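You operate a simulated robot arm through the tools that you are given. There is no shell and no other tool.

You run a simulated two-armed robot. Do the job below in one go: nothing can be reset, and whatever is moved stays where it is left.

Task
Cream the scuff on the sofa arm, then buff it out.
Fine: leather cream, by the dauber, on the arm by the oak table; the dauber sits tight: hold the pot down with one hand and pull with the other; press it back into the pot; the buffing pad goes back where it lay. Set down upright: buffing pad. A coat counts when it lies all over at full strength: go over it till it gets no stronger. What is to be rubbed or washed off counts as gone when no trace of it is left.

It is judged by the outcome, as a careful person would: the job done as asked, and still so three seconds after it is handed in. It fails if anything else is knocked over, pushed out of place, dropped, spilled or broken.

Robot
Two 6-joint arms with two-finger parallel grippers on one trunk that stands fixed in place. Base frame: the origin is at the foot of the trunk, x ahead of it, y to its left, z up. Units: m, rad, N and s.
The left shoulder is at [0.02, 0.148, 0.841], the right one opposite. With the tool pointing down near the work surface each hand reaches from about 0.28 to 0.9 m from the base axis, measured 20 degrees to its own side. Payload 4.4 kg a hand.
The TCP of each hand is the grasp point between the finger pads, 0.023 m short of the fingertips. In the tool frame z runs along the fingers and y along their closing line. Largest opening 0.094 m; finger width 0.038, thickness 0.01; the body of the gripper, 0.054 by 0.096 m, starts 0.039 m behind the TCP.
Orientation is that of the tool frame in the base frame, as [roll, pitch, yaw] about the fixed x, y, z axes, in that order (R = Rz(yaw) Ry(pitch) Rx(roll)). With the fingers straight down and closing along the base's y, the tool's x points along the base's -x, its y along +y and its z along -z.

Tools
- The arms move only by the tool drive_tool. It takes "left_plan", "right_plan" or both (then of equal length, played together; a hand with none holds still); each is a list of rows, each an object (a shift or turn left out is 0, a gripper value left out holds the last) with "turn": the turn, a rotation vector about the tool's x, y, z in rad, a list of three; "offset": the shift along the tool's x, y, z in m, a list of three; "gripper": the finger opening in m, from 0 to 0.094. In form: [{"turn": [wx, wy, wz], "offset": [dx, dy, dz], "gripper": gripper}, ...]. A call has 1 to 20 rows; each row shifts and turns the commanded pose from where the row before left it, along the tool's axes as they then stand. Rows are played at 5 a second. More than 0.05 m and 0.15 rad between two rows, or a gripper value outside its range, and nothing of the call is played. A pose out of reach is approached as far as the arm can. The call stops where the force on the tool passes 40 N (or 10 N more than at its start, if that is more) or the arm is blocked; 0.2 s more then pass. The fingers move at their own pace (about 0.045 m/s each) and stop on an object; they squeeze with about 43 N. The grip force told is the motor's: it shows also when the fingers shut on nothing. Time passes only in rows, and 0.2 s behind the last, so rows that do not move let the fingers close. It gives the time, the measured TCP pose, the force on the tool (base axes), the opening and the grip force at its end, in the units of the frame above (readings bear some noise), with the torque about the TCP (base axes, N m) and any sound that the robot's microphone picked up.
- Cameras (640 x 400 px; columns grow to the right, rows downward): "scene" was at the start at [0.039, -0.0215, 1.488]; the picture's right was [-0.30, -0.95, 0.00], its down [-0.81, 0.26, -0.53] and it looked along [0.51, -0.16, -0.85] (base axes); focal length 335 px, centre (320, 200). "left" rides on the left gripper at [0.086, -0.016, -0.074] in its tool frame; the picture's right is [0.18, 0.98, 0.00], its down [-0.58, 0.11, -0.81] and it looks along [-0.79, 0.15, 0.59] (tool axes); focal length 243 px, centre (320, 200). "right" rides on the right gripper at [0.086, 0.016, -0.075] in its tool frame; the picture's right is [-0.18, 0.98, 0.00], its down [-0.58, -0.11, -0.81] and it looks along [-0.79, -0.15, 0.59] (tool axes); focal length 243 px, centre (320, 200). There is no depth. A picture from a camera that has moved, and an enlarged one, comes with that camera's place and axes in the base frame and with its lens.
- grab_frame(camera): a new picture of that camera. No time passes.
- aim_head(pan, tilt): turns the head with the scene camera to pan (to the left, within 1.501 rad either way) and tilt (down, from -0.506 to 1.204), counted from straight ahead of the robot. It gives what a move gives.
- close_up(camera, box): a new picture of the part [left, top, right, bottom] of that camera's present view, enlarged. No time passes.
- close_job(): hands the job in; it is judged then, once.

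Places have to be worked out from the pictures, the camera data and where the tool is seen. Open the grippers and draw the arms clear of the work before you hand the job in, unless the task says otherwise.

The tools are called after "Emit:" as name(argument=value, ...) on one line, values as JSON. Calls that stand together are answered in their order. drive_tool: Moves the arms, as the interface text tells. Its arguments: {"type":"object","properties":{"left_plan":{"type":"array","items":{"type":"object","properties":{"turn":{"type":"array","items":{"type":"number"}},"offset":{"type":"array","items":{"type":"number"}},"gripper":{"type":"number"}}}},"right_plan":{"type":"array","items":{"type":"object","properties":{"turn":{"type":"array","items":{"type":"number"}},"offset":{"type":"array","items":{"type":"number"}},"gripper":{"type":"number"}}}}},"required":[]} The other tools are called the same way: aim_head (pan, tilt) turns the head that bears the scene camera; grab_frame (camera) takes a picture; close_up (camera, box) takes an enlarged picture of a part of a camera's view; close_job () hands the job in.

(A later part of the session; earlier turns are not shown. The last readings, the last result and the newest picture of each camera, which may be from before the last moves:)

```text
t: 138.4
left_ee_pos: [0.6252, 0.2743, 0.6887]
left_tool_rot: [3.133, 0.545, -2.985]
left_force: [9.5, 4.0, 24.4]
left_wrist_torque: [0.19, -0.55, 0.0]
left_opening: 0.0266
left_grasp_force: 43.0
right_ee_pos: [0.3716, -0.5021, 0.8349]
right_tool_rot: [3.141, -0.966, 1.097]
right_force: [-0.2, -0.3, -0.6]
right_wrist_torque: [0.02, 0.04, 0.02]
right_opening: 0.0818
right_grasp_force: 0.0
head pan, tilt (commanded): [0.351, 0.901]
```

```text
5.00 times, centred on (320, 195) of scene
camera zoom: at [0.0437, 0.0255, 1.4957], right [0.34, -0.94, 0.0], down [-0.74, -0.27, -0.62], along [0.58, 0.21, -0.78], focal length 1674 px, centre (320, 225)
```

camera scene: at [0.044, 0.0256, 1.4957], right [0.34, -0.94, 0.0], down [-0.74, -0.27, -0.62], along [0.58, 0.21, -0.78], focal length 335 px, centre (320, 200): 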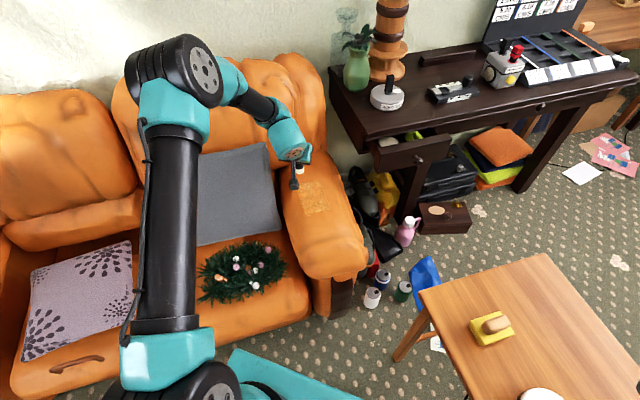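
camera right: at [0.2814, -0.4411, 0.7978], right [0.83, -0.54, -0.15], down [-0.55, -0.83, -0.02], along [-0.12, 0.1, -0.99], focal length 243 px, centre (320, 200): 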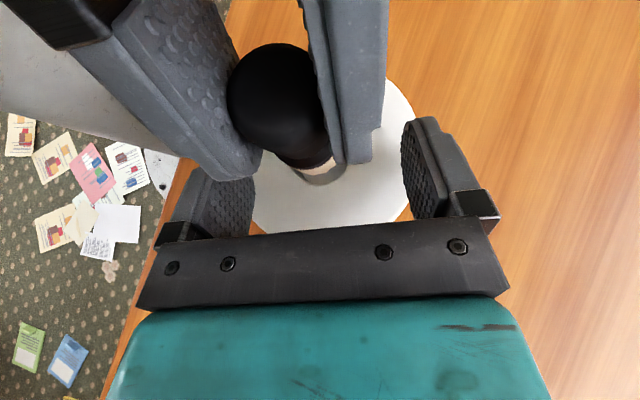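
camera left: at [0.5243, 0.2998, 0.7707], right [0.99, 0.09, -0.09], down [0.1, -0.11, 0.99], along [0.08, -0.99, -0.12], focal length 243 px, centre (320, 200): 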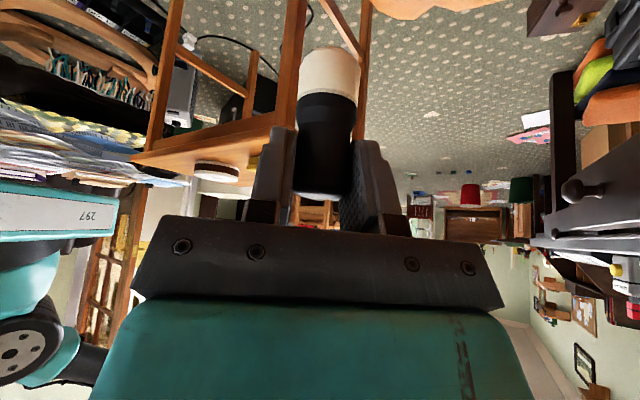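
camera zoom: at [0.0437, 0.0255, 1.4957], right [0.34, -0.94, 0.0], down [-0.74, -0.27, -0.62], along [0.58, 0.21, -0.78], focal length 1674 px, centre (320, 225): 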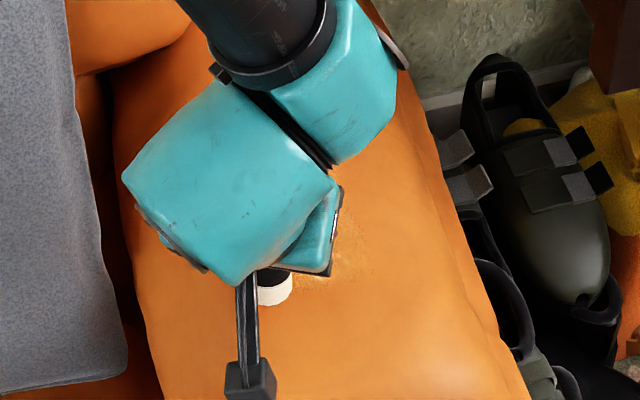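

Now the last line of this raster at the seat-side edge, forward to the far corner; then I look.

Emit:
drive_tool(left_plan=[{"offset": [0.0043, 0.0108, -0.003]}, {"offset": [-0.0146, 0.0083, 0.0088]}, {"offset": [-0.0146, 0.0083, 0.0088]}, {"offset": [-0.0146, 0.0083, 0.0088]}, {"offset": [-0.0146, 0.0083, 0.0088]}, {"offset": [-0.0146, 0.0083, 0.0088]}, {"offset": [-0.0146, 0.0083, 0.0088]}, {"offset": [-0.0108, 0.0061, 0.0065]}])

Emit:
close_up(camera="scene", box=[280, 155, 360, 235])

Emit:
close_up(camera="scene", box=[298, 186, 334, 210])

```text
t: 140.2
left_ee_pos: [0.721, 0.3592, 0.6893]
left_tool_rot: [3.135, 0.543, -2.984]
left_force: [-11.6, -5.8, 36.3]
left_wrist_torque: [-0.36, 0.62, 0.0]
left_opening: 0.0265
left_grasp_force: 42.8
right_ee_pos: [0.3712, -0.5049, 0.8347]
right_tool_rot: [3.14, -0.965, 1.097]
right_force: [-0.2, 0.1, -0.3]
right_wrist_torque: [0.0, -0.03, 0.0]
right_opening: 0.0821
right_grasp_force: 0.1
head pan, tilt (commanded): [0.351, 0.901]
```

```text
5.00 times, centred on (320, 195) of scene
camera zoom: at [0.0431, 0.0251, 1.4957], right [0.34, -0.94, 0.0], down [-0.74, -0.27, -0.62], along [0.58, 0.21, -0.78], focal length 1674 px, centre (320, 225)
```

zoom: 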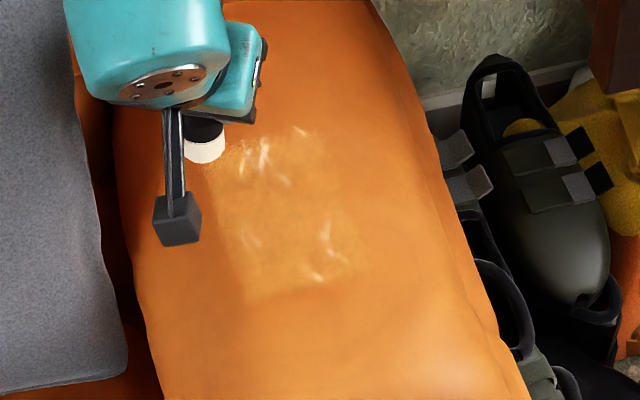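

```text
16.00 times, centred on (316, 198) of scene
camera zoom: at [0.0431, 0.0251, 1.4957], right [0.34, -0.94, 0.0], down [-0.74, -0.27, -0.62], along [0.58, 0.21, -0.78], focal length 5357 px, centre (384, 232)
```

zoom: 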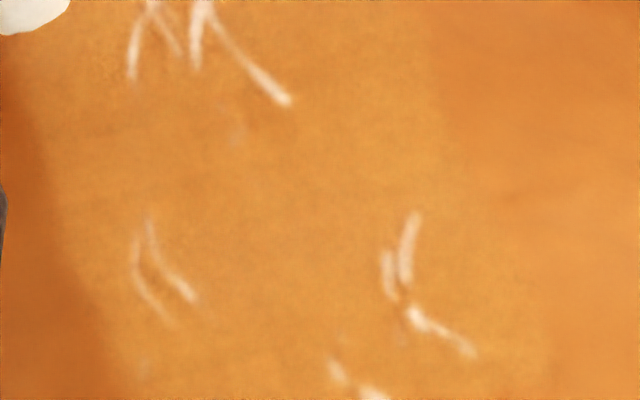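

The coat looks near saturation. To be sure it's at full strength everywhere, I do a cross-hatch raster (strokes across the patch) and compare afterwards.

Emit:
drive_tool(left_plan=[{"offset": [-0.0003, 0, -0.0005]}, {"offset": [-0.0068, -0.0162, 0.0041]}, {"offset": [-0.0068, -0.0162, 0.0041]}, {"offset": [-0.0068, -0.0162, 0.0041]}, {"offset": [-0.0068, -0.0162, 0.0041]}, {"offset": [-0.0068, -0.0162, 0.0041]}, {"offset": [0.01, -0.0057, -0.006]}, {"offset": [0.0068, 0.0162, -0.0041]}, {"offset": [0.0068, 0.0162, -0.0041]}, {"offset": [0.0068, 0.0162, -0.0041]}, {"offset": [0.0068, 0.0162, -0.0041]}, {"offset": [0.0068, 0.0162, -0.0041]}, {"offset": [0.01, -0.0057, -0.006]}, {"offset": [-0.0068, -0.0162, 0.0041]}, {"offset": [-0.0068, -0.0162, 0.0041]}, {"offset": [-0.0068, -0.0162, 0.0041]}, {"offset": [-0.0068, -0.0162, 0.0041]}, {"offset": [-0.0068, -0.0162, 0.0041]}, {"offset": [0.01, -0.0057, -0.006]}])

Emit:
close_up(camera="scene", box=[280, 155, 360, 235])

```text
t: 144.2
left_ee_pos: [0.7412, 0.2609, 0.6903]
left_tool_rot: [3.137, 0.541, -2.986]
left_force: [2.7, 0.0, 6.2]
left_wrist_torque: [-0.05, -0.23, -0.01]
left_opening: 0.0266
left_grasp_force: 43.2
right_ee_pos: [0.3723, -0.504, 0.8343]
right_tool_rot: [-3.141, -0.963, 1.099]
right_force: [-0.1, 0.2, -0.3]
right_wrist_torque: [-0.02, 0.01, -0.04]
right_opening: 0.0821
right_grasp_force: 0.1
head pan, tilt (commanded): [0.351, 0.901]
```

```text
5.00 times, centred on (320, 195) of scene
camera zoom: at [0.0439, 0.0255, 1.4957], right [0.34, -0.94, 0.0], down [-0.74, -0.27, -0.62], along [0.58, 0.21, -0.78], focal length 1674 px, centre (320, 225)
```

zoom: 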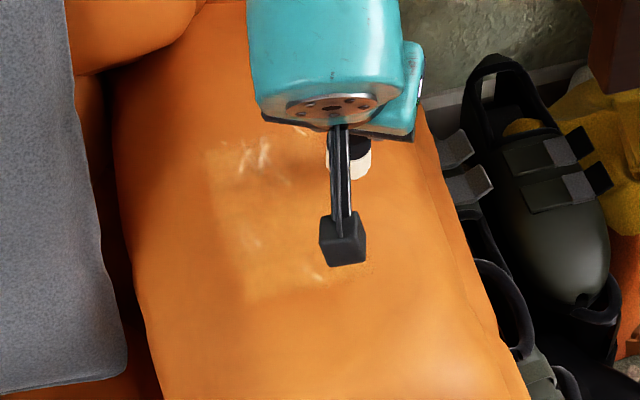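

Cross-hatch continues (6 N); next three lines with slightly more pressure.

Emit:
drive_tool(left_plan=[{"offset": [0.007, 0.0162, -0.0038]}, {"offset": [0.0068, 0.0162, -0.0041]}, {"offset": [0.0068, 0.0162, -0.0041]}, {"offset": [0.0068, 0.0162, -0.0041]}, {"offset": [0.0068, 0.0162, -0.0041]}, {"offset": [0.01, -0.0057, -0.006]}, {"offset": [-0.0068, -0.0162, 0.0041]}, {"offset": [-0.0068, -0.0162, 0.0041]}, {"offset": [-0.0068, -0.0162, 0.0041]}, {"offset": [-0.0068, -0.0162, 0.0041]}, {"offset": [-0.0068, -0.0162, 0.0041]}, {"offset": [0.01, -0.0057, -0.006]}, {"offset": [0.0068, 0.0162, -0.0041]}, {"offset": [0.0068, 0.0162, -0.0041]}, {"offset": [0.0068, 0.0162, -0.0041]}, {"offset": [0.0068, 0.0162, -0.0041]}, {"offset": [0.0068, 0.0162, -0.0041]}, {"offset": [0.01, -0.0057, -0.006]}])

Emit:
close_up(camera="scene", box=[280, 155, 360, 235])

```text
t: 148.0
left_ee_pos: [0.6569, 0.3117, 0.6908]
left_tool_rot: [3.136, 0.542, -2.986]
left_force: [0.0, -0.8, -1.2]
left_wrist_torque: [-0.01, 0.01, 0.01]
left_opening: 0.0266
left_grasp_force: 42.8
right_ee_pos: [0.3726, -0.5039, 0.836]
right_tool_rot: [-3.141, -0.965, 1.097]
right_force: [-0.2, 0.1, 0.4]
right_wrist_torque: [0.0, 0.01, 0.01]
right_opening: 0.0819
right_grasp_force: 0.0
head pan, tilt (commanded): [0.351, 0.901]
```

```text
5.00 times, centred on (320, 195) of scene
camera zoom: at [0.044, 0.0256, 1.4957], right [0.34, -0.94, 0.0], down [-0.74, -0.27, -0.62], along [0.58, 0.21, -0.78], focal length 1674 px, centre (320, 225)
```

zoom: 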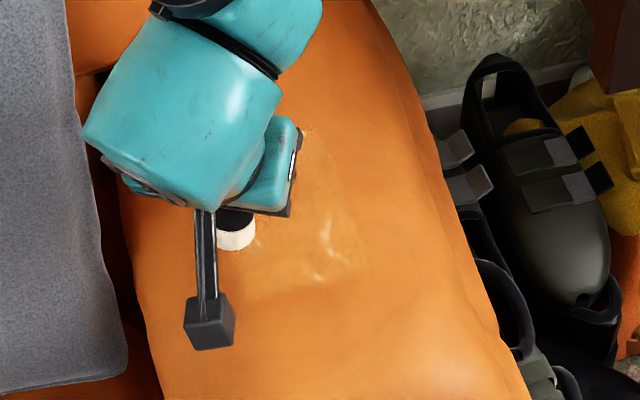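

Contact was lost at the seat side here. I lower to regain it and continue.

Emit:
drive_tool(left_plan=[{"offset": [0.0003, 0, 0.0004]}, {"offset": [0.0003, 0, 0.0004]}, {"offset": [0.0002, 0, 0.0004]}])

```text
t: 148.8
left_ee_pos: [0.6581, 0.3119, 0.6904]
left_tool_rot: [3.134, 0.542, -2.986]
left_force: [-2.8, -4.3, 13.4]
left_wrist_torque: [-0.3, 0.09, -0.04]
left_opening: 0.0267
left_grasp_force: 43.0
right_ee_pos: [0.3716, -0.5034, 0.8353]
right_tool_rot: [-3.141, -0.965, 1.1]
right_force: [0.2, -0.1, 1.1]
right_wrist_torque: [0.01, -0.05, 0.0]
right_opening: 0.0821
right_grasp_force: 0.2
head pan, tilt (commanded): [0.351, 0.901]
```

13 N again. I continue the cross strokes over the remaining near half.

Emit:
drive_tool(left_plan=[{"offset": [-0.0068, -0.0162, 0.0041]}, {"offset": [-0.0068, -0.0162, 0.0041]}, {"offset": [-0.0068, -0.0162, 0.0041]}, {"offset": [-0.0068, -0.0162, 0.0041]}, {"offset": [-0.0068, -0.0162, 0.0041]}, {"offset": [0.01, -0.0057, -0.006]}, {"offset": [0.0068, 0.0162, -0.0041]}, {"offset": [0.0068, 0.0162, -0.0041]}, {"offset": [0.0068, 0.0162, -0.0041]}, {"offset": [0.0068, 0.0162, -0.0041]}, {"offset": [0.0068, 0.0162, -0.0041]}, {"offset": [0.01, -0.0057, -0.006]}, {"offset": [-0.0068, -0.0162, 0.0041]}, {"offset": [-0.0068, -0.0162, 0.0041]}, {"offset": [-0.0068, -0.0162, 0.0041]}, {"offset": [-0.0068, -0.0162, 0.0041]}, {"offset": [-0.0068, -0.0162, 0.0041]}, {"offset": [0.01, -0.0057, -0.006]}])

Emit:
close_up(camera="scene", box=[280, 155, 360, 235])

```text
t: 150.5
left_ee_pos: [0.6878, 0.2489, 0.6898]
left_tool_rot: [3.138, 0.544, -2.987]
left_force: [1.3, -0.5, 7.5]
left_wrist_torque: [-0.03, -0.09, -0.01]
left_opening: 0.0266
left_grasp_force: 42.8
right_ee_pos: [0.3716, -0.5023, 0.8341]
right_tool_rot: [-3.141, -0.966, 1.099]
right_force: [-0.7, 0.2, 0.3]
right_wrist_torque: [-0.01, 0.01, -0.01]
right_opening: 0.0818
right_grasp_force: 0.1
head pan, tilt (commanded): [0.351, 0.901]
stopped in row 8 (left hand): the force on the tool passed its limit at 42 N (the readings are from after the stop); the commanded pose is now the measured one
```

```text
5.00 times, centred on (320, 195) of scene
camera zoom: at [0.0439, 0.0255, 1.4957], right [0.34, -0.94, 0.0], down [-0.74, -0.27, -0.62], along [0.58, 0.21, -0.78], focal length 1674 px, centre (320, 225)
```

zoom: 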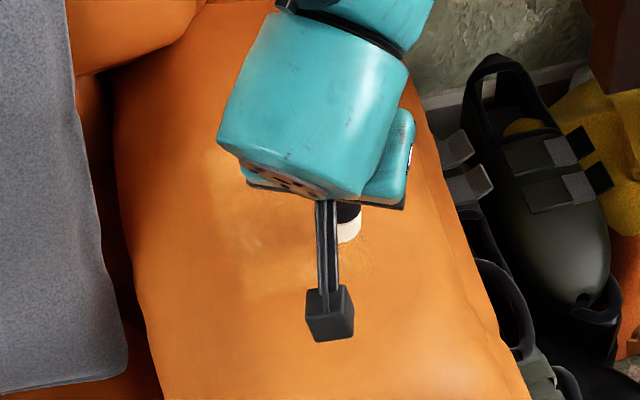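

Stopped at 42 N, now 7.5 N at a slightly higher setting. I continue from here.

Emit:
drive_tool(left_plan=[{"offset": [0.0068, 0.0162, -0.0041]}, {"offset": [0.0068, 0.0162, -0.0041]}, {"offset": [0.0068, 0.0162, -0.0041]}, {"offset": [0.0068, 0.0162, -0.0041]}, {"offset": [0.01, -0.0057, -0.006]}, {"offset": [-0.0068, -0.0162, 0.0041]}, {"offset": [-0.0068, -0.0162, 0.0041]}, {"offset": [-0.0068, -0.0162, 0.0041]}, {"offset": [-0.0068, -0.0162, 0.0041]}, {"offset": [-0.0068, -0.0162, 0.0041]}, {"offset": [0.01, -0.0057, -0.006]}, {"offset": [0.0068, 0.0162, -0.0041]}, {"offset": [0.0068, 0.0162, -0.0041]}, {"offset": [0.0068, 0.0162, -0.0041]}, {"offset": [0.0068, 0.0162, -0.0041]}, {"offset": [0.0068, 0.0162, -0.0041]}, {"offset": [0.01, -0.0057, -0.006]}])

Emit:
close_up(camera="scene", box=[280, 155, 360, 235])

```text
t: 154.1
left_ee_pos: [0.6125, 0.2862, 0.6893]
left_tool_rot: [3.137, 0.543, -2.984]
left_force: [3.1, 3.4, 11.9]
left_wrist_torque: [0.18, -0.24, -0.01]
left_opening: 0.0267
left_grasp_force: 43.4
right_ee_pos: [0.3716, -0.504, 0.8351]
right_tool_rot: [-3.142, -0.963, 1.097]
right_force: [-0.1, 0.3, -0.1]
right_wrist_torque: [0.03, -0.02, -0.01]
right_opening: 0.0823
right_grasp_force: 0.1
head pan, tilt (commanded): [0.351, 0.901]
```

```text
5.00 times, centred on (320, 195) of scene
camera zoom: at [0.0438, 0.0256, 1.4957], right [0.34, -0.94, 0.0], down [-0.74, -0.27, -0.62], along [0.58, 0.21, -0.78], focal length 1674 px, centre (320, 225)
```

zoom: 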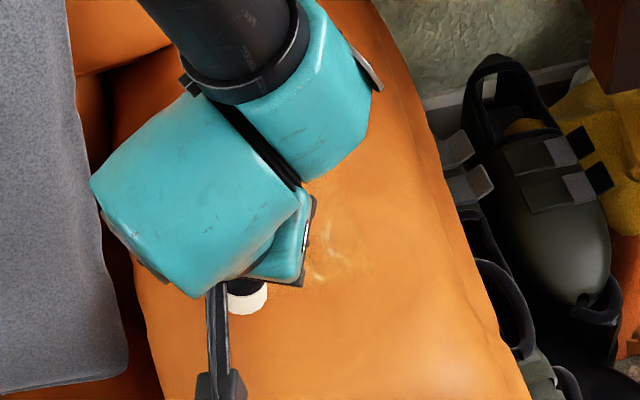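

One last cross line along the near edge, then I lift and swing aside to inspect.

Emit:
drive_tool(left_plan=[{"offset": [-0.0068, -0.0162, 0.0041]}, {"offset": [-0.0068, -0.0162, 0.0041]}, {"offset": [-0.0068, -0.0162, 0.0041]}, {"offset": [-0.0068, -0.0162, 0.0041]}, {"offset": [-0.0068, -0.0162, 0.0041]}, {"offset": [-0.0103, 0, -0.0172]}, {"offset": [-0.0115, -0.0297, -0.0281]}, {"offset": [-0.0115, -0.0297, -0.0281]}, {"offset": [-0.0115, -0.0297, -0.0281]}, {"offset": [-0.0115, -0.0297, -0.0281]}, {}])

Emit:
close_up(camera="scene", box=[280, 155, 360, 235])

Emit:
close_up(camera="scene", box=[298, 174, 334, 198])

Emit:
close_up(camera="scene", box=[298, 190, 334, 214])

```text
t: 156.5
left_ee_pos: [0.6638, 0.0908, 0.8286]
left_tool_rot: [3.138, 0.545, -2.987]
left_force: [0.5, -0.7, -0.6]
left_wrist_torque: [-0.01, 0.01, -0.03]
left_opening: 0.0264
left_grasp_force: 42.3
right_ee_pos: [0.3722, -0.5044, 0.8337]
right_tool_rot: [-3.141, -0.964, 1.097]
right_force: [-0.5, 0.2, 0.0]
right_wrist_torque: [0.02, -0.01, 0.01]
right_opening: 0.0822
right_grasp_force: 0.2
head pan, tilt (commanded): [0.351, 0.901]
```

```text
5.00 times, centred on (320, 195) of scene
camera zoom: at [0.044, 0.0255, 1.4957], right [0.34, -0.94, 0.0], down [-0.74, -0.27, -0.62], along [0.58, 0.21, -0.78], focal length 1674 px, centre (320, 225)
```

zoom: 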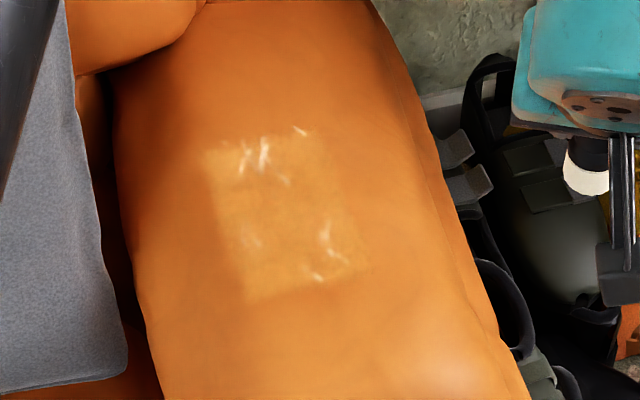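

```text
16.00 times, centred on (316, 186) of scene
camera zoom: at [0.044, 0.0255, 1.4957], right [0.34, -0.94, 0.0], down [-0.74, -0.27, -0.62], along [0.58, 0.21, -0.78], focal length 5357 px, centre (384, 424)
```

zoom: 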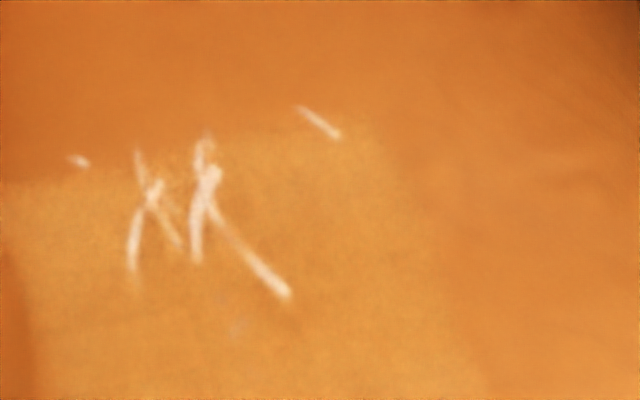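

```text
16.00 times, centred on (316, 202) of scene
camera zoom: at [0.044, 0.0255, 1.4957], right [0.34, -0.94, 0.0], down [-0.74, -0.27, -0.62], along [0.58, 0.21, -0.78], focal length 5357 px, centre (384, 168)
```

zoom: 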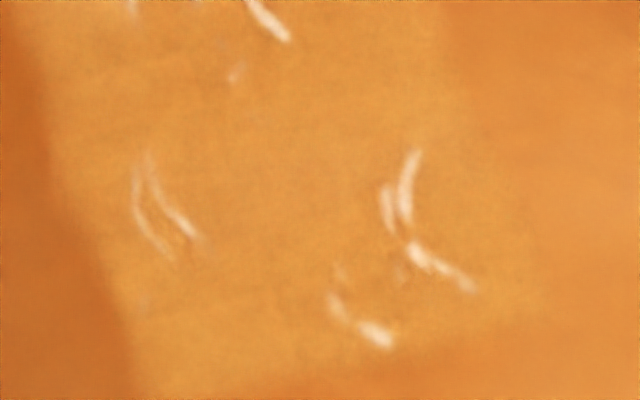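

The picture is unchanged from the previous raster, so the coat is at full strength over the whole zone. Now I return the dauber: move back to the turning spot and rotate the hand to the orientation used at the pot.

Emit:
drive_tool(left_plan=[{"offset": [0.0267, -0.0222, -0.0222]}, {"offset": [0.0267, -0.0222, -0.0222]}, {"offset": [0.0267, -0.0222, -0.0222]}, {"offset": [0.0267, -0.0222, -0.0222]}, {"offset": [0.0267, -0.0222, -0.0222]}, {"offset": [0.0267, -0.0222, -0.0222]}, {"offset": [0.0267, -0.0222, -0.0222]}, {"turn": [0.0761, 0, 0.1258]}, {"turn": [0.0761, 0, 0.1258]}, {"turn": [0.0761, 0, 0.1258]}, {"turn": [0.0761, 0, 0.1258]}, {"turn": [0.0761, 0, 0.1258]}, {"turn": [0.0761, 0, 0.1258]}, {"turn": [0.0761, 0, 0.1258]}, {"turn": [0.0761, 0, 0.1258]}, {"turn": [0.0761, 0, 0.1258]}, {"turn": [0.0761, 0, 0.1258]}])

Emit:
aim_head(pan=-0.75, tilt=0.95)

Emit:
grab_frame(camera="scene")

```text
t: 160.1
left_ee_pos: [0.4523, -0.0991, 0.8633]
left_tool_rot: [-3.138, 0.54, 1.839]
left_force: [0.4, -1.4, -0.5]
left_wrist_torque: [0.1, 0.02, -0.01]
left_opening: 0.0264
left_grasp_force: 43.2
right_ee_pos: [0.372, -0.5031, 0.8346]
right_tool_rot: [3.141, -0.961, 1.097]
right_force: [-0.5, 0.1, -0.3]
right_wrist_torque: [0.06, -0.04, 0.04]
right_opening: 0.0821
right_grasp_force: 0.1
head pan, tilt (commanded): [0.351, 0.901]
```

```text
t: 161.4
left_ee_pos: [0.4536, -0.0964, 0.8636]
left_tool_rot: [-3.137, 0.54, 1.842]
left_force: [1.0, 0.2, -0.4]
left_wrist_torque: [0.01, 0.0, 0.0]
left_opening: 0.0263
left_grasp_force: 42.9
right_ee_pos: [0.3713, -0.5042, 0.8351]
right_tool_rot: [-3.14, -0.964, 1.096]
right_force: [0.0, 0.0, 0.2]
right_wrist_torque: [0.0, 0.02, 0.03]
right_opening: 0.0819
right_grasp_force: 0.1
head pan, tilt (commanded): [-0.75, 0.949]
```

```text
taken
camera scene: at [0.0263, -0.05, 1.4921], right [-0.68, -0.73, 0.0], down [-0.6, 0.55, -0.58], along [0.43, -0.4, -0.81], focal length 335 px, centre (320, 200)
```

scene: 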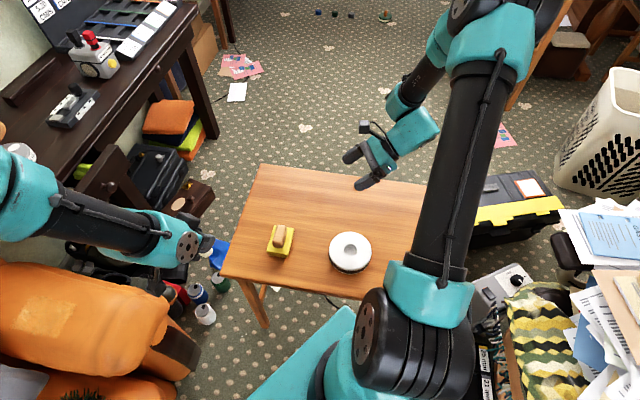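

Orientation half done; the pot stands where it was, hole open. I finish the turn and zoom on the pot to measure the hole.

Emit:
drive_tool(left_plan=[{"turn": [0.0766, 0, 0.1278]}, {"turn": [0.0766, 0, 0.1278]}, {"turn": [0.0766, 0, 0.1278]}, {"turn": [0.0766, 0, 0.1278]}, {"turn": [0.0766, 0, 0.1278]}, {}])

Emit:
close_up(camera="scene", box=[310, 215, 390, 275])

Emit:
close_up(camera="right", box=[0, 0, 640, 400])

```text
t: 162.8
left_ee_pos: [0.4519, -0.0995, 0.8632]
left_tool_rot: [-3.141, 0.542, 1.082]
left_force: [1.0, -0.1, -0.3]
left_wrist_torque: [0.04, 0.01, 0.02]
left_opening: 0.0266
left_grasp_force: 42.8
right_ee_pos: [0.3725, -0.5037, 0.8332]
right_tool_rot: [3.14, -0.964, 1.097]
right_force: [-1.0, 0.9, 0.5]
right_wrist_torque: [0.03, -0.02, 0.01]
right_opening: 0.0819
right_grasp_force: 0.1
head pan, tilt (commanded): [-0.75, 0.949]
```

```text
6.67 times, centred on (350, 245) of scene
camera zoom: at [0.0263, -0.05, 1.4921], right [-0.68, -0.73, 0.0], down [-0.59, 0.55, -0.58], along [0.43, -0.4, -0.81], focal length 2232 px, centre (120, -100)
```

zoom: 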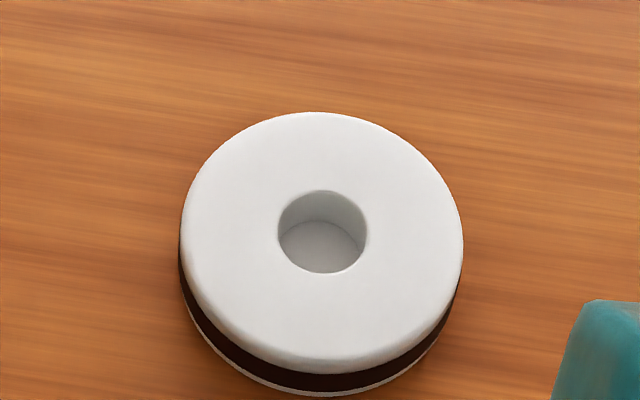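

```text
1.00 times, centred on (320, 200) of right (not enlarged: the box is as wide or as high as the picture)
camera zoom: at [0.3815, -0.5221, 0.9481], right [0.83, -0.54, -0.15], down [-0.55, -0.84, -0.02], along [-0.12, 0.1, -0.99], focal length 243 px, centre (320, 200)
```

zoom: 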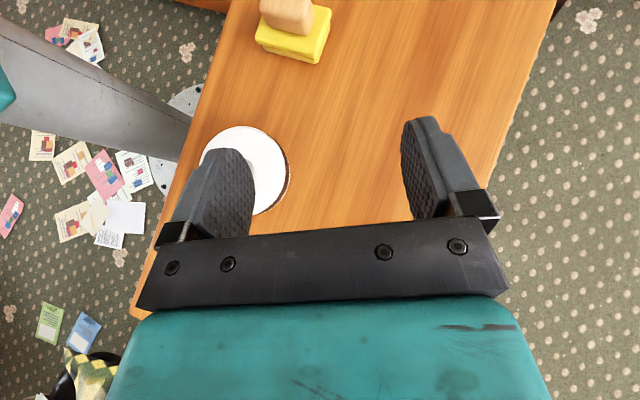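

The pot hasn't moved (same outline to within a pixel), hole diameter ≈38 mm. I level the hand to the pull orientation, carry the dauber to the approach point above the pot, and draw the right hand a bit further away.

Emit:
drive_tool(left_plan=[{"turn": [-0.007, 0.016, -0.012]}, {"offset": [-0.0336, -0.0021, 0.027]}, {"offset": [-0.0336, -0.0021, 0.027]}, {"offset": [-0.0336, -0.0021, 0.027]}, {"offset": [-0.0336, -0.0021, 0.027]}, {"offset": [-0.0336, -0.0021, 0.027]}, {"offset": [-0.0336, -0.0021, 0.027]}, {"offset": [-0.0336, -0.0021, 0.027]}, {}], right_plan=[{"offset": [-0.001, 0.027, -0.0189]}, {"offset": [-0.001, 0.027, -0.0189]}, {"offset": [-0.001, 0.027, -0.0189]}, {}, {}, {}, {}, {}, {}])

Emit:
grab_frame(camera="scene")

Emit:
grab_frame(camera="left")

Emit:
close_up(camera="scene", box=[270, 170, 430, 290])

```text
t: 164.8
left_ee_pos: [0.3019, -0.3573, 0.8161]
left_tool_rot: [3.141, 0.527, 1.095]
left_force: [-0.1, -0.5, 0.2]
left_wrist_torque: [0.01, 0.0, -0.02]
left_opening: 0.0265
left_grasp_force: 43.1
right_ee_pos: [0.4213, -0.5839, 0.8639]
right_tool_rot: [3.141, -0.964, 1.099]
right_force: [0.6, -0.8, -0.4]
right_wrist_torque: [-0.02, -0.01, -0.02]
right_opening: 0.0819
right_grasp_force: 0.0
head pan, tilt (commanded): [-0.75, 0.949]
```

```text
taken
camera scene: at [0.0263, -0.0501, 1.4921], right [-0.68, -0.73, 0.0], down [-0.59, 0.55, -0.58], along [0.43, -0.4, -0.81], focal length 335 px, centre (320, 200)
```

scene: 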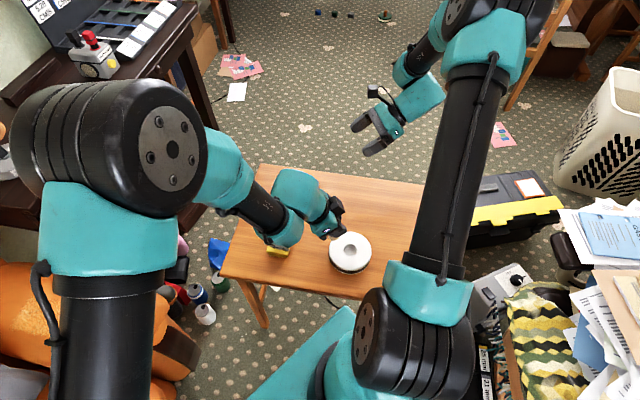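

```text
taken
camera left: at [0.3376, -0.2512, 0.8372], right [0.95, -0.31, -0.09], down [0.05, -0.14, 0.99], along [-0.32, -0.94, -0.12], focal length 243 px, centre (320, 200)
```

left: 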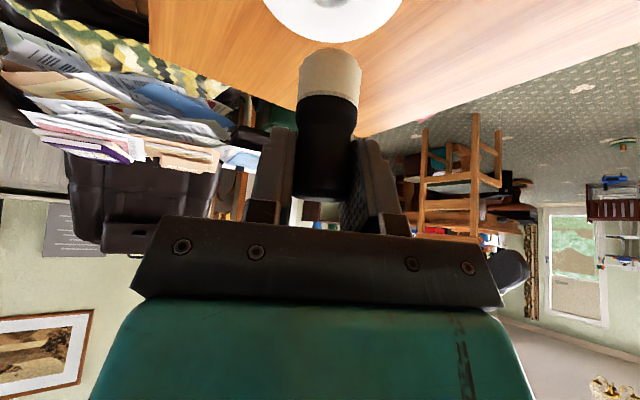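

```text
3.33 times, centred on (350, 230) of scene
camera zoom: at [0.0263, -0.0501, 1.4921], right [-0.68, -0.73, 0.0], down [-0.59, 0.55, -0.58], along [0.43, -0.4, -0.81], focal length 1116 px, centre (220, 100)
```

zoom: 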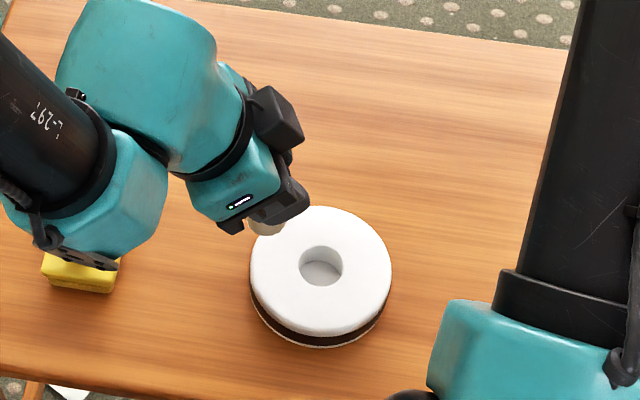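

Dauber is staged above and to the side of the pot. I bring it directly over the hole, its end ~3 cm above the lid.

Emit:
drive_tool(left_plan=[{"offset": [-0.0025, 0.0005, 0.0288]}, {"offset": [-0.0025, 0.0005, 0.0288]}, {"offset": [-0.0025, 0.0005, 0.0288]}, {}])

Emit:
close_up(camera="left", box=[200, 0, 440, 160])

Emit:
close_up(camera="scene", box=[300, 200, 400, 280])

Emit:
grab_frame(camera="right")

```text
t: 165.8
left_ee_pos: [0.282, -0.4027, 0.7456]
left_tool_rot: [3.141, 0.527, 1.099]
left_force: [-0.5, -0.2, -0.3]
left_wrist_torque: [-0.01, -0.02, -0.01]
left_opening: 0.0264
left_grasp_force: 43.3
right_ee_pos: [0.4221, -0.5825, 0.865]
right_tool_rot: [-3.14, -0.963, 1.097]
right_force: [0.4, -0.5, 0.0]
right_wrist_torque: [0.01, 0.0, 0.03]
right_opening: 0.0819
right_grasp_force: 0.1
head pan, tilt (commanded): [-0.75, 0.949]
```

```text
2.50 times, centred on (320, 80) of left
camera zoom: at [0.3178, -0.2966, 0.7661], right [0.95, -0.31, -0.09], down [0.05, -0.14, 0.99], along [-0.32, -0.94, -0.12], focal length 606 px, centre (320, 500)
```

zoom: 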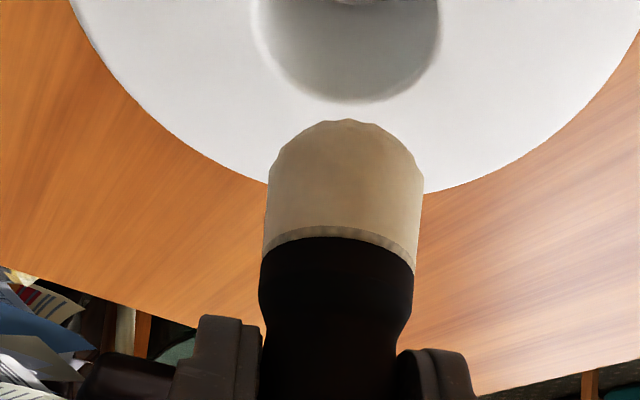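

```text
5.00 times, centred on (350, 240) of scene
camera zoom: at [0.0263, -0.05, 1.4921], right [-0.68, -0.73, 0.0], down [-0.59, 0.55, -0.58], along [0.43, -0.4, -0.81], focal length 1674 px, centre (170, 0)
```

zoom: 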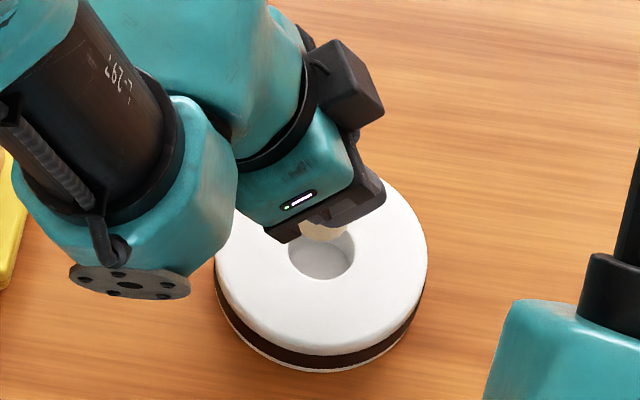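

```text
taken
camera right: at [0.4304, -0.6011, 0.9782], right [0.83, -0.54, -0.15], down [-0.55, -0.84, -0.02], along [-0.12, 0.1, -0.99], focal length 243 px, centre (320, 200)
```

right: 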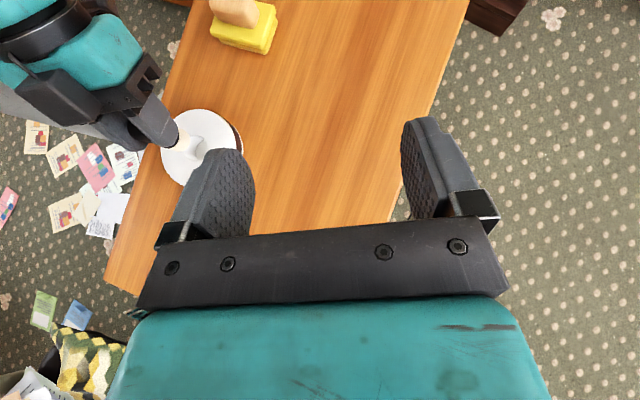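

The felt end is centred over the hole within ~2 mm (clearance ≈5 mm). I lower it straight down into the pot.

Emit:
drive_tool(left_plan=[{"offset": [0.005, 0, 0.00864]}, {"offset": [0.005, 0, 0.00864]}, {"offset": [0.005, 0, 0.00864]}, {"offset": [0.005, 0, 0.00864]}])

Emit:
close_up(camera="left", box=[200, 0, 440, 160])

Emit:
close_up(camera="scene", box=[300, 200, 400, 280])

```text
t: 166.8
left_ee_pos: [0.2833, -0.4061, 0.7166]
left_tool_rot: [3.132, 0.531, 1.092]
left_force: [-0.7, 2.3, 9.6]
left_wrist_torque: [0.0, -0.03, 0.0]
left_opening: 0.0266
left_grasp_force: 43.0
right_ee_pos: [0.4221, -0.5807, 0.8643]
right_tool_rot: [-3.14, -0.962, 1.098]
right_force: [1.2, 0.1, 0.6]
right_wrist_torque: [0.01, -0.02, 0.0]
right_opening: 0.0821
right_grasp_force: 0.2
head pan, tilt (commanded): [-0.75, 0.949]
stopped in row 4 (left hand): the force on the tool passed its limit at 69 N (the readings are from after the stop); the commanded pose is now the measured one
```

```text
2.50 times, centred on (320, 80) of left
camera zoom: at [0.3193, -0.2994, 0.7349], right [0.95, -0.31, -0.09], down [0.05, -0.13, 0.99], along [-0.32, -0.94, -0.11], focal length 606 px, centre (320, 500)
```

zoom: 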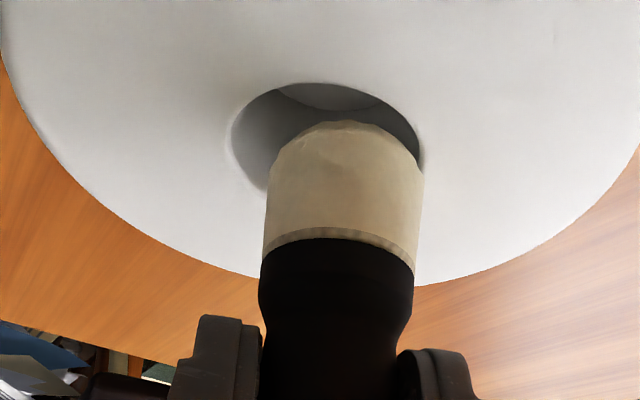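

```text
5.00 times, centred on (350, 240) of scene
camera zoom: at [0.0262, -0.0498, 1.4921], right [-0.68, -0.73, 0.0], down [-0.59, 0.55, -0.58], along [0.43, -0.4, -0.81], focal length 1674 px, centre (170, 0)
```

zoom: 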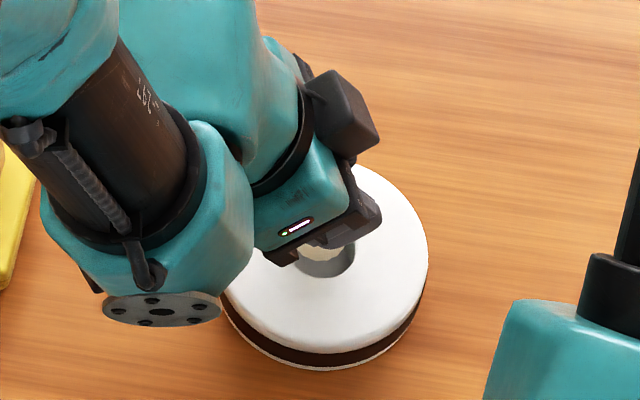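

The felt rim caught the lid edge (felt ≈30 mm in a 38 mm hole) because I was ~4 mm off; nothing slipped or moved. I lift 2 cm, level the hand, and re-align to the exact spot where it was pulled, (0.2807, −0.4018).

Emit:
drive_tool(left_plan=[{"offset": [-0.00506, 0, -0.0086]}, {"offset": [-0.00506, 0, -0.0086]}, {"turn": [0.0093, 0.004, 0]}, {}])

Emit:
close_up(camera="left", box=[200, 0, 440, 160])

```text
t: 167.8
left_ee_pos: [0.2835, -0.4063, 0.7344]
left_tool_rot: [-3.139, 0.527, 1.094]
left_force: [-0.5, -0.1, -0.2]
left_wrist_torque: [0.01, -0.02, -0.01]
left_opening: 0.0267
left_grasp_force: 42.9
right_ee_pos: [0.4211, -0.5817, 0.8653]
right_tool_rot: [-3.141, -0.963, 1.097]
right_force: [-0.4, 0.4, 0.6]
right_wrist_torque: [-0.02, 0.01, -0.02]
right_opening: 0.082
right_grasp_force: 0.1
head pan, tilt (commanded): [-0.75, 0.949]
```

```text
2.50 times, centred on (320, 80) of left
camera zoom: at [0.3197, -0.2995, 0.755], right [0.95, -0.31, -0.1], down [0.05, -0.14, 0.99], along [-0.32, -0.94, -0.11], focal length 606 px, centre (320, 500)
```

zoom: 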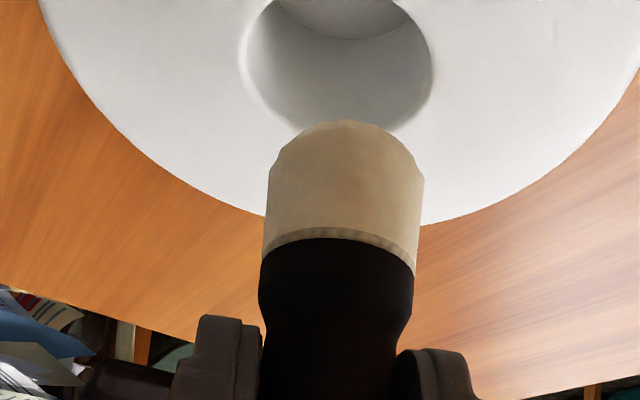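

From this view the hole centre lies ~3.5 mm to one side and ~3 mm nearer. I shift by (−2.5, +4.3) mm to match the pull position and look again.

Emit:
drive_tool(left_plan=[{"offset": [0.0023, -0.0042, -0.0013]}, {}, {}])

Emit:
close_up(camera="left", box=[200, 0, 440, 160])

Emit:
close_up(camera="scene", box=[320, 220, 380, 265])

```text
t: 168.6
left_ee_pos: [0.2807, -0.4024, 0.734]
left_tool_rot: [-3.14, 0.529, 1.095]
left_force: [0.5, -0.1, 0.0]
left_wrist_torque: [-0.01, -0.02, 0.04]
left_opening: 0.0263
left_grasp_force: 43.0
right_ee_pos: [0.4214, -0.5828, 0.8647]
right_tool_rot: [-3.141, -0.964, 1.096]
right_force: [-0.1, -0.1, -0.3]
right_wrist_torque: [0.03, 0.02, 0.02]
right_opening: 0.0817
right_grasp_force: 0.0
head pan, tilt (commanded): [-0.75, 0.949]
```

```text
2.50 times, centred on (320, 80) of left
camera zoom: at [0.3173, -0.2952, 0.7548], right [0.95, -0.31, -0.09], down [0.05, -0.14, 0.99], along [-0.32, -0.94, -0.11], focal length 606 px, centre (320, 500)
```

zoom: 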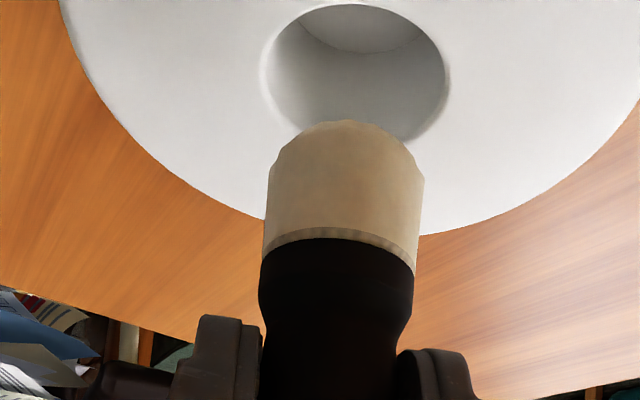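

```text
8.89 times, centred on (350, 242) of scene
camera zoom: at [0.0263, -0.05, 1.4921], right [-0.68, -0.73, 0.0], down [-0.59, 0.55, -0.58], along [0.43, -0.4, -0.81], focal length 2976 px, centre (53, -178)
```

zoom: 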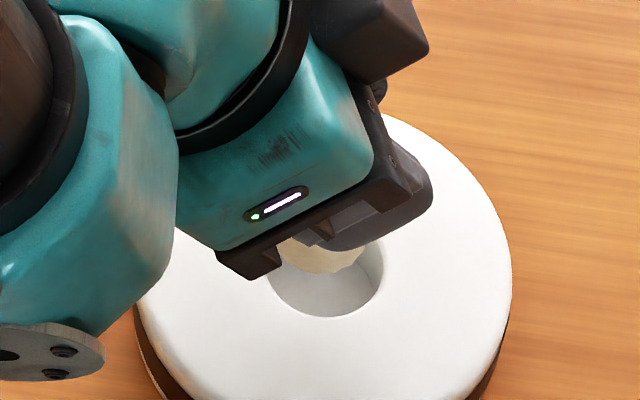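

Now the hole is centred under the felt (column 356 vs 354 expected). I descend in 4 mm steps.

Emit:
drive_tool(left_plan=[{"offset": [0.002, 0, 0.00346]}, {"offset": [0.002, 0, 0.00346]}, {"offset": [0.002, 0, 0.00346]}, {"offset": [0.002, 0, 0.00346]}, {"offset": [0.001, 0, 0.00173]}, {"offset": [0.001, 0, 0.00173]}, {"offset": [0.001, 0, 0.00173]}])

Emit:
close_up(camera="left", box=[200, 0, 440, 160])

```text
t: 170.4
left_ee_pos: [0.2814, -0.4029, 0.7151]
left_tool_rot: [3.141, 0.531, 1.092]
left_force: [-1.0, 3.0, 9.5]
left_wrist_torque: [0.28, -0.01, 0.03]
left_opening: 0.0266
left_grasp_force: 43.3
right_ee_pos: [0.4208, -0.583, 0.8644]
right_tool_rot: [-3.141, -0.964, 1.099]
right_force: [0.2, -0.4, 0.0]
right_wrist_torque: [-0.01, -0.02, 0.01]
right_opening: 0.0821
right_grasp_force: 0.1
head pan, tilt (commanded): [-0.75, 0.949]
stopped in row 7 (left hand): the force on the tool passed its limit at 41 N (the readings are from after the stop); the commanded pose is now the measured one
```

```text
2.50 times, centred on (320, 80) of left
camera zoom: at [0.3177, -0.2962, 0.7349], right [0.95, -0.31, -0.09], down [0.05, -0.13, 0.99], along [-0.32, -0.94, -0.11], focal length 606 px, centre (320, 500)
```

zoom: 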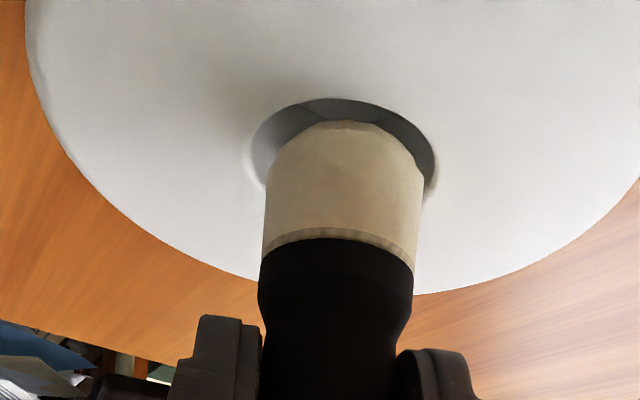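

It touched again at the lid level. I look from the scene and right cameras to see which side catches.

Emit:
close_up(camera="scene", box=[320, 220, 380, 265])

Emit:
close_up(camera="right", box=[120, 90, 260, 190])

Emit:
close_up(camera="left", box=[280, 20, 380, 90])

```text
8.89 times, centred on (350, 242) of scene
camera zoom: at [0.0262, -0.0499, 1.4921], right [-0.68, -0.73, 0.0], down [-0.59, 0.55, -0.58], along [0.43, -0.4, -0.81], focal length 2976 px, centre (53, -178)
```

zoom: 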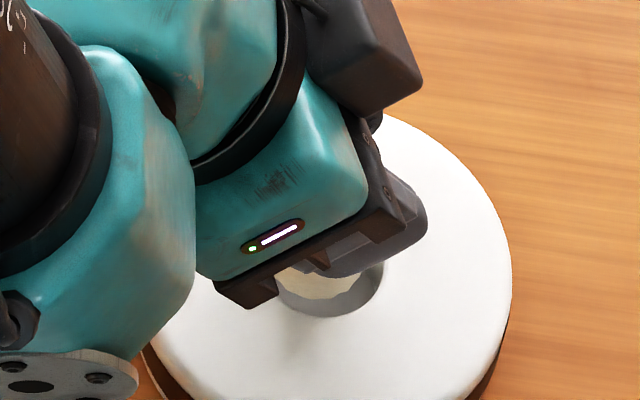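

```text
4.00 times, centred on (190, 140) of right
camera zoom: at [0.4304, -0.601, 0.9782], right [0.83, -0.54, -0.15], down [-0.55, -0.83, -0.02], along [-0.12, 0.1, -0.99], focal length 970 px, centre (840, 440)
```

zoom: 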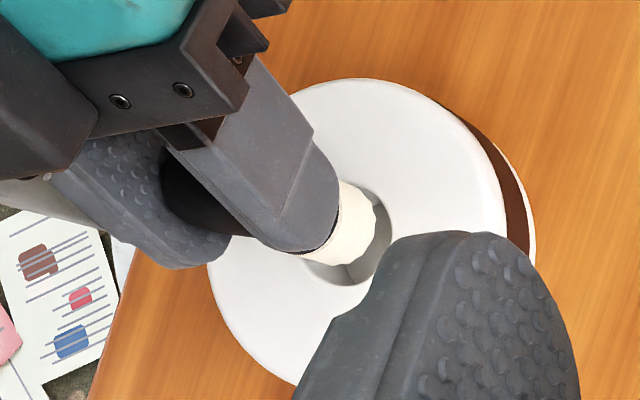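

```text
5.71 times, centred on (330, 55) of left
camera zoom: at [0.3177, -0.2962, 0.7349], right [0.95, -0.31, -0.09], down [0.05, -0.13, 0.99], along [-0.32, -0.94, -0.11], focal length 1386 px, centre (263, 1029)
```

zoom: 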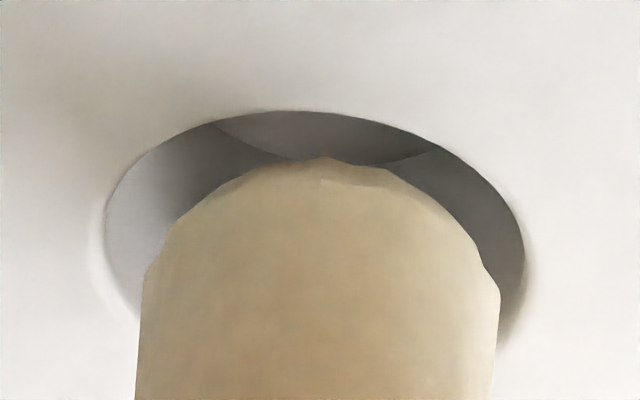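

The felt is visibly inside the hole outline, and the torque says it catches on the near (+x,+y) rim by a hair. I slide ~1.5 mm the other way under light pressure and watch for it to drop in.

Emit:
drive_tool(left_plan=[{"offset": [-0.0004, -0.0003, 0.0002]}, {"offset": [-0.0004, -0.0003, 0.0002]}, {"offset": [-0.0004, -0.0003, 0.0002]}])

```text
t: 171.2
left_ee_pos: [0.2794, -0.4026, 0.7144]
left_tool_rot: [3.141, 0.529, 1.092]
left_force: [0.9, 0.0, -1.1]
left_wrist_torque: [0.01, -0.02, -0.04]
left_opening: 0.0267
left_grasp_force: 43.1
right_ee_pos: [0.4214, -0.5835, 0.8662]
right_tool_rot: [3.139, -0.963, 1.098]
right_force: [-0.7, 0.7, 0.4]
right_wrist_torque: [0.02, 0.01, 0.0]
right_opening: 0.082
right_grasp_force: 0.1
head pan, tilt (commanded): [-0.75, 0.949]
```

The contact force vanished, so it may be free to enter. I descend in 1.5 mm steps.

Emit:
drive_tool(left_plan=[{"offset": [0.00075, 0, 0.0013]}, {"offset": [0.00075, 0, 0.0013]}, {"offset": [0.00075, 0, 0.0013]}])

```text
t: 172.0
left_ee_pos: [0.2791, -0.4043, 0.7103]
left_tool_rot: [-3.141, 0.529, 1.093]
left_force: [-0.1, 0.6, -0.8]
left_wrist_torque: [0.0, -0.03, 0.02]
left_opening: 0.0264
left_grasp_force: 43.2
right_ee_pos: [0.421, -0.5815, 0.8643]
right_tool_rot: [-3.141, -0.962, 1.098]
right_force: [0.2, -0.1, -0.2]
right_wrist_torque: [-0.03, 0.0, 0.01]
right_opening: 0.0819
right_grasp_force: 0.0
head pan, tilt (commanded): [-0.75, 0.949]
```

It is entering: TCP z 0.7103 with no force. I continue down in 2 mm steps.

Emit:
drive_tool(left_plan=[{"offset": [0.001, 0, 0.00173]}, {"offset": [0.001, 0, 0.00173]}, {"offset": [0.001, 0, 0.00173]}, {"offset": [0.001, 0, 0.00173]}])

Emit:
close_up(camera="left", box=[200, 0, 440, 160])

```text
t: 173.0
left_ee_pos: [0.2786, -0.4038, 0.7017]
left_tool_rot: [-3.142, 0.528, 1.093]
left_force: [0.4, 0.8, -0.6]
left_wrist_torque: [0.0, -0.01, 0.02]
left_opening: 0.0265
left_grasp_force: 42.5
right_ee_pos: [0.4209, -0.582, 0.8648]
right_tool_rot: [-3.141, -0.965, 1.098]
right_force: [0.3, 0.3, -0.1]
right_wrist_torque: [0.02, -0.02, 0.01]
right_opening: 0.082
right_grasp_force: 0.1
head pan, tilt (commanded): [-0.75, 0.949]
```

```text
2.50 times, centred on (320, 80) of left
camera zoom: at [0.3164, -0.2966, 0.7224], right [0.95, -0.31, -0.09], down [0.05, -0.13, 0.99], along [-0.32, -0.94, -0.11], focal length 606 px, centre (320, 500)
```

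zoom: 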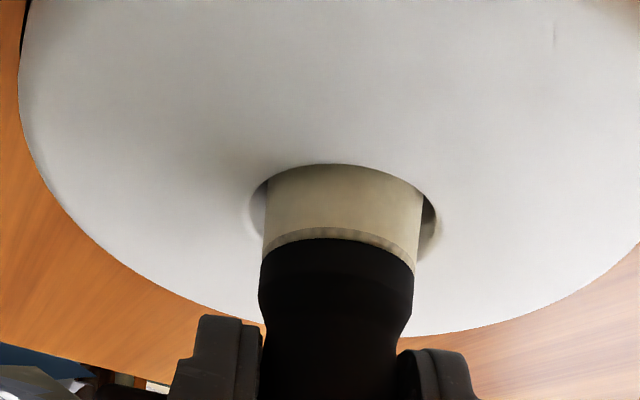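

Felt is half-way in the hole and free. I continue down to the seating depth (0.691) in small steps.

Emit:
drive_tool(left_plan=[{"offset": [0.001, 0, 0.00173]}, {"offset": [0.001, 0, 0.00173]}, {"offset": [0.001, 0, 0.00173]}, {"offset": [0.001, 0, 0.00173]}])

Emit:
close_up(camera="left", box=[200, 0, 440, 160])

```text
t: 174.0
left_ee_pos: [0.28, -0.4035, 0.6942]
left_tool_rot: [-3.141, 0.53, 1.093]
left_force: [-0.1, 0.8, -0.3]
left_wrist_torque: [0.01, -0.01, -0.01]
left_opening: 0.0263
left_grasp_force: 42.4
right_ee_pos: [0.4206, -0.5828, 0.8649]
right_tool_rot: [3.141, -0.963, 1.097]
right_force: [0.4, 0.7, 0.7]
right_wrist_torque: [0.02, -0.02, 0.0]
right_opening: 0.0822
right_grasp_force: 0.0
head pan, tilt (commanded): [-0.75, 0.949]
```

```text
2.50 times, centred on (320, 80) of left
camera zoom: at [0.3162, -0.2966, 0.7145], right [0.95, -0.31, -0.09], down [0.05, -0.13, 0.99], along [-0.32, -0.94, -0.11], focal length 606 px, centre (320, 500)
```

zoom: 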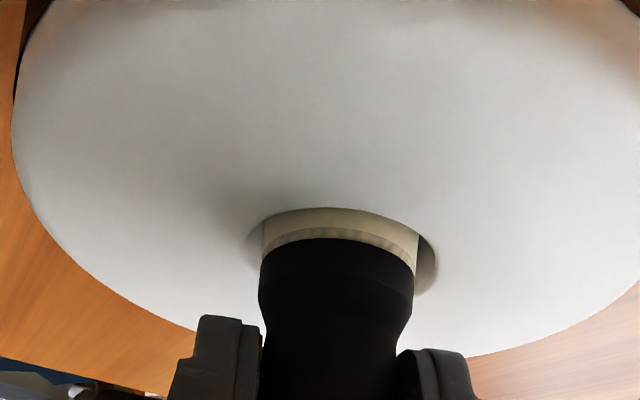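

Nearly seated; about 3.5 mm of felt still shows compared with before the pull. I press on in 1 mm steps.

Emit:
drive_tool(left_plan=[{"offset": [0.0005, 0, 0.00087]}, {"offset": [0.0005, 0, 0.00087]}, {"offset": [0.0005, 0, 0.00087]}, {"offset": [0.0003, 0, 0.0005]}])

Emit:
close_up(camera="left", box=[200, 0, 440, 160])

```text
t: 175.0
left_ee_pos: [0.2797, -0.4032, 0.6914]
left_tool_rot: [3.141, 0.53, 1.092]
left_force: [-0.3, 0.8, -1.0]
left_wrist_torque: [0.02, 0.0, -0.02]
left_opening: 0.0267
left_grasp_force: 42.9
right_ee_pos: [0.4212, -0.5826, 0.8646]
right_tool_rot: [3.14, -0.963, 1.098]
right_force: [0.6, 0.0, 0.0]
right_wrist_torque: [0.0, -0.02, 0.02]
right_opening: 0.0822
right_grasp_force: 0.2
head pan, tilt (commanded): [-0.75, 0.949]
```

```text
2.50 times, centred on (320, 80) of left
camera zoom: at [0.3167, -0.2967, 0.7112], right [0.95, -0.31, -0.09], down [0.05, -0.13, 0.99], along [-0.32, -0.94, -0.11], focal length 606 px, centre (320, 500)
```

zoom: 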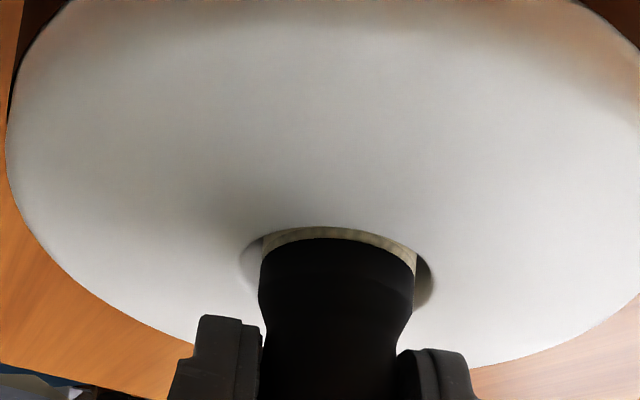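

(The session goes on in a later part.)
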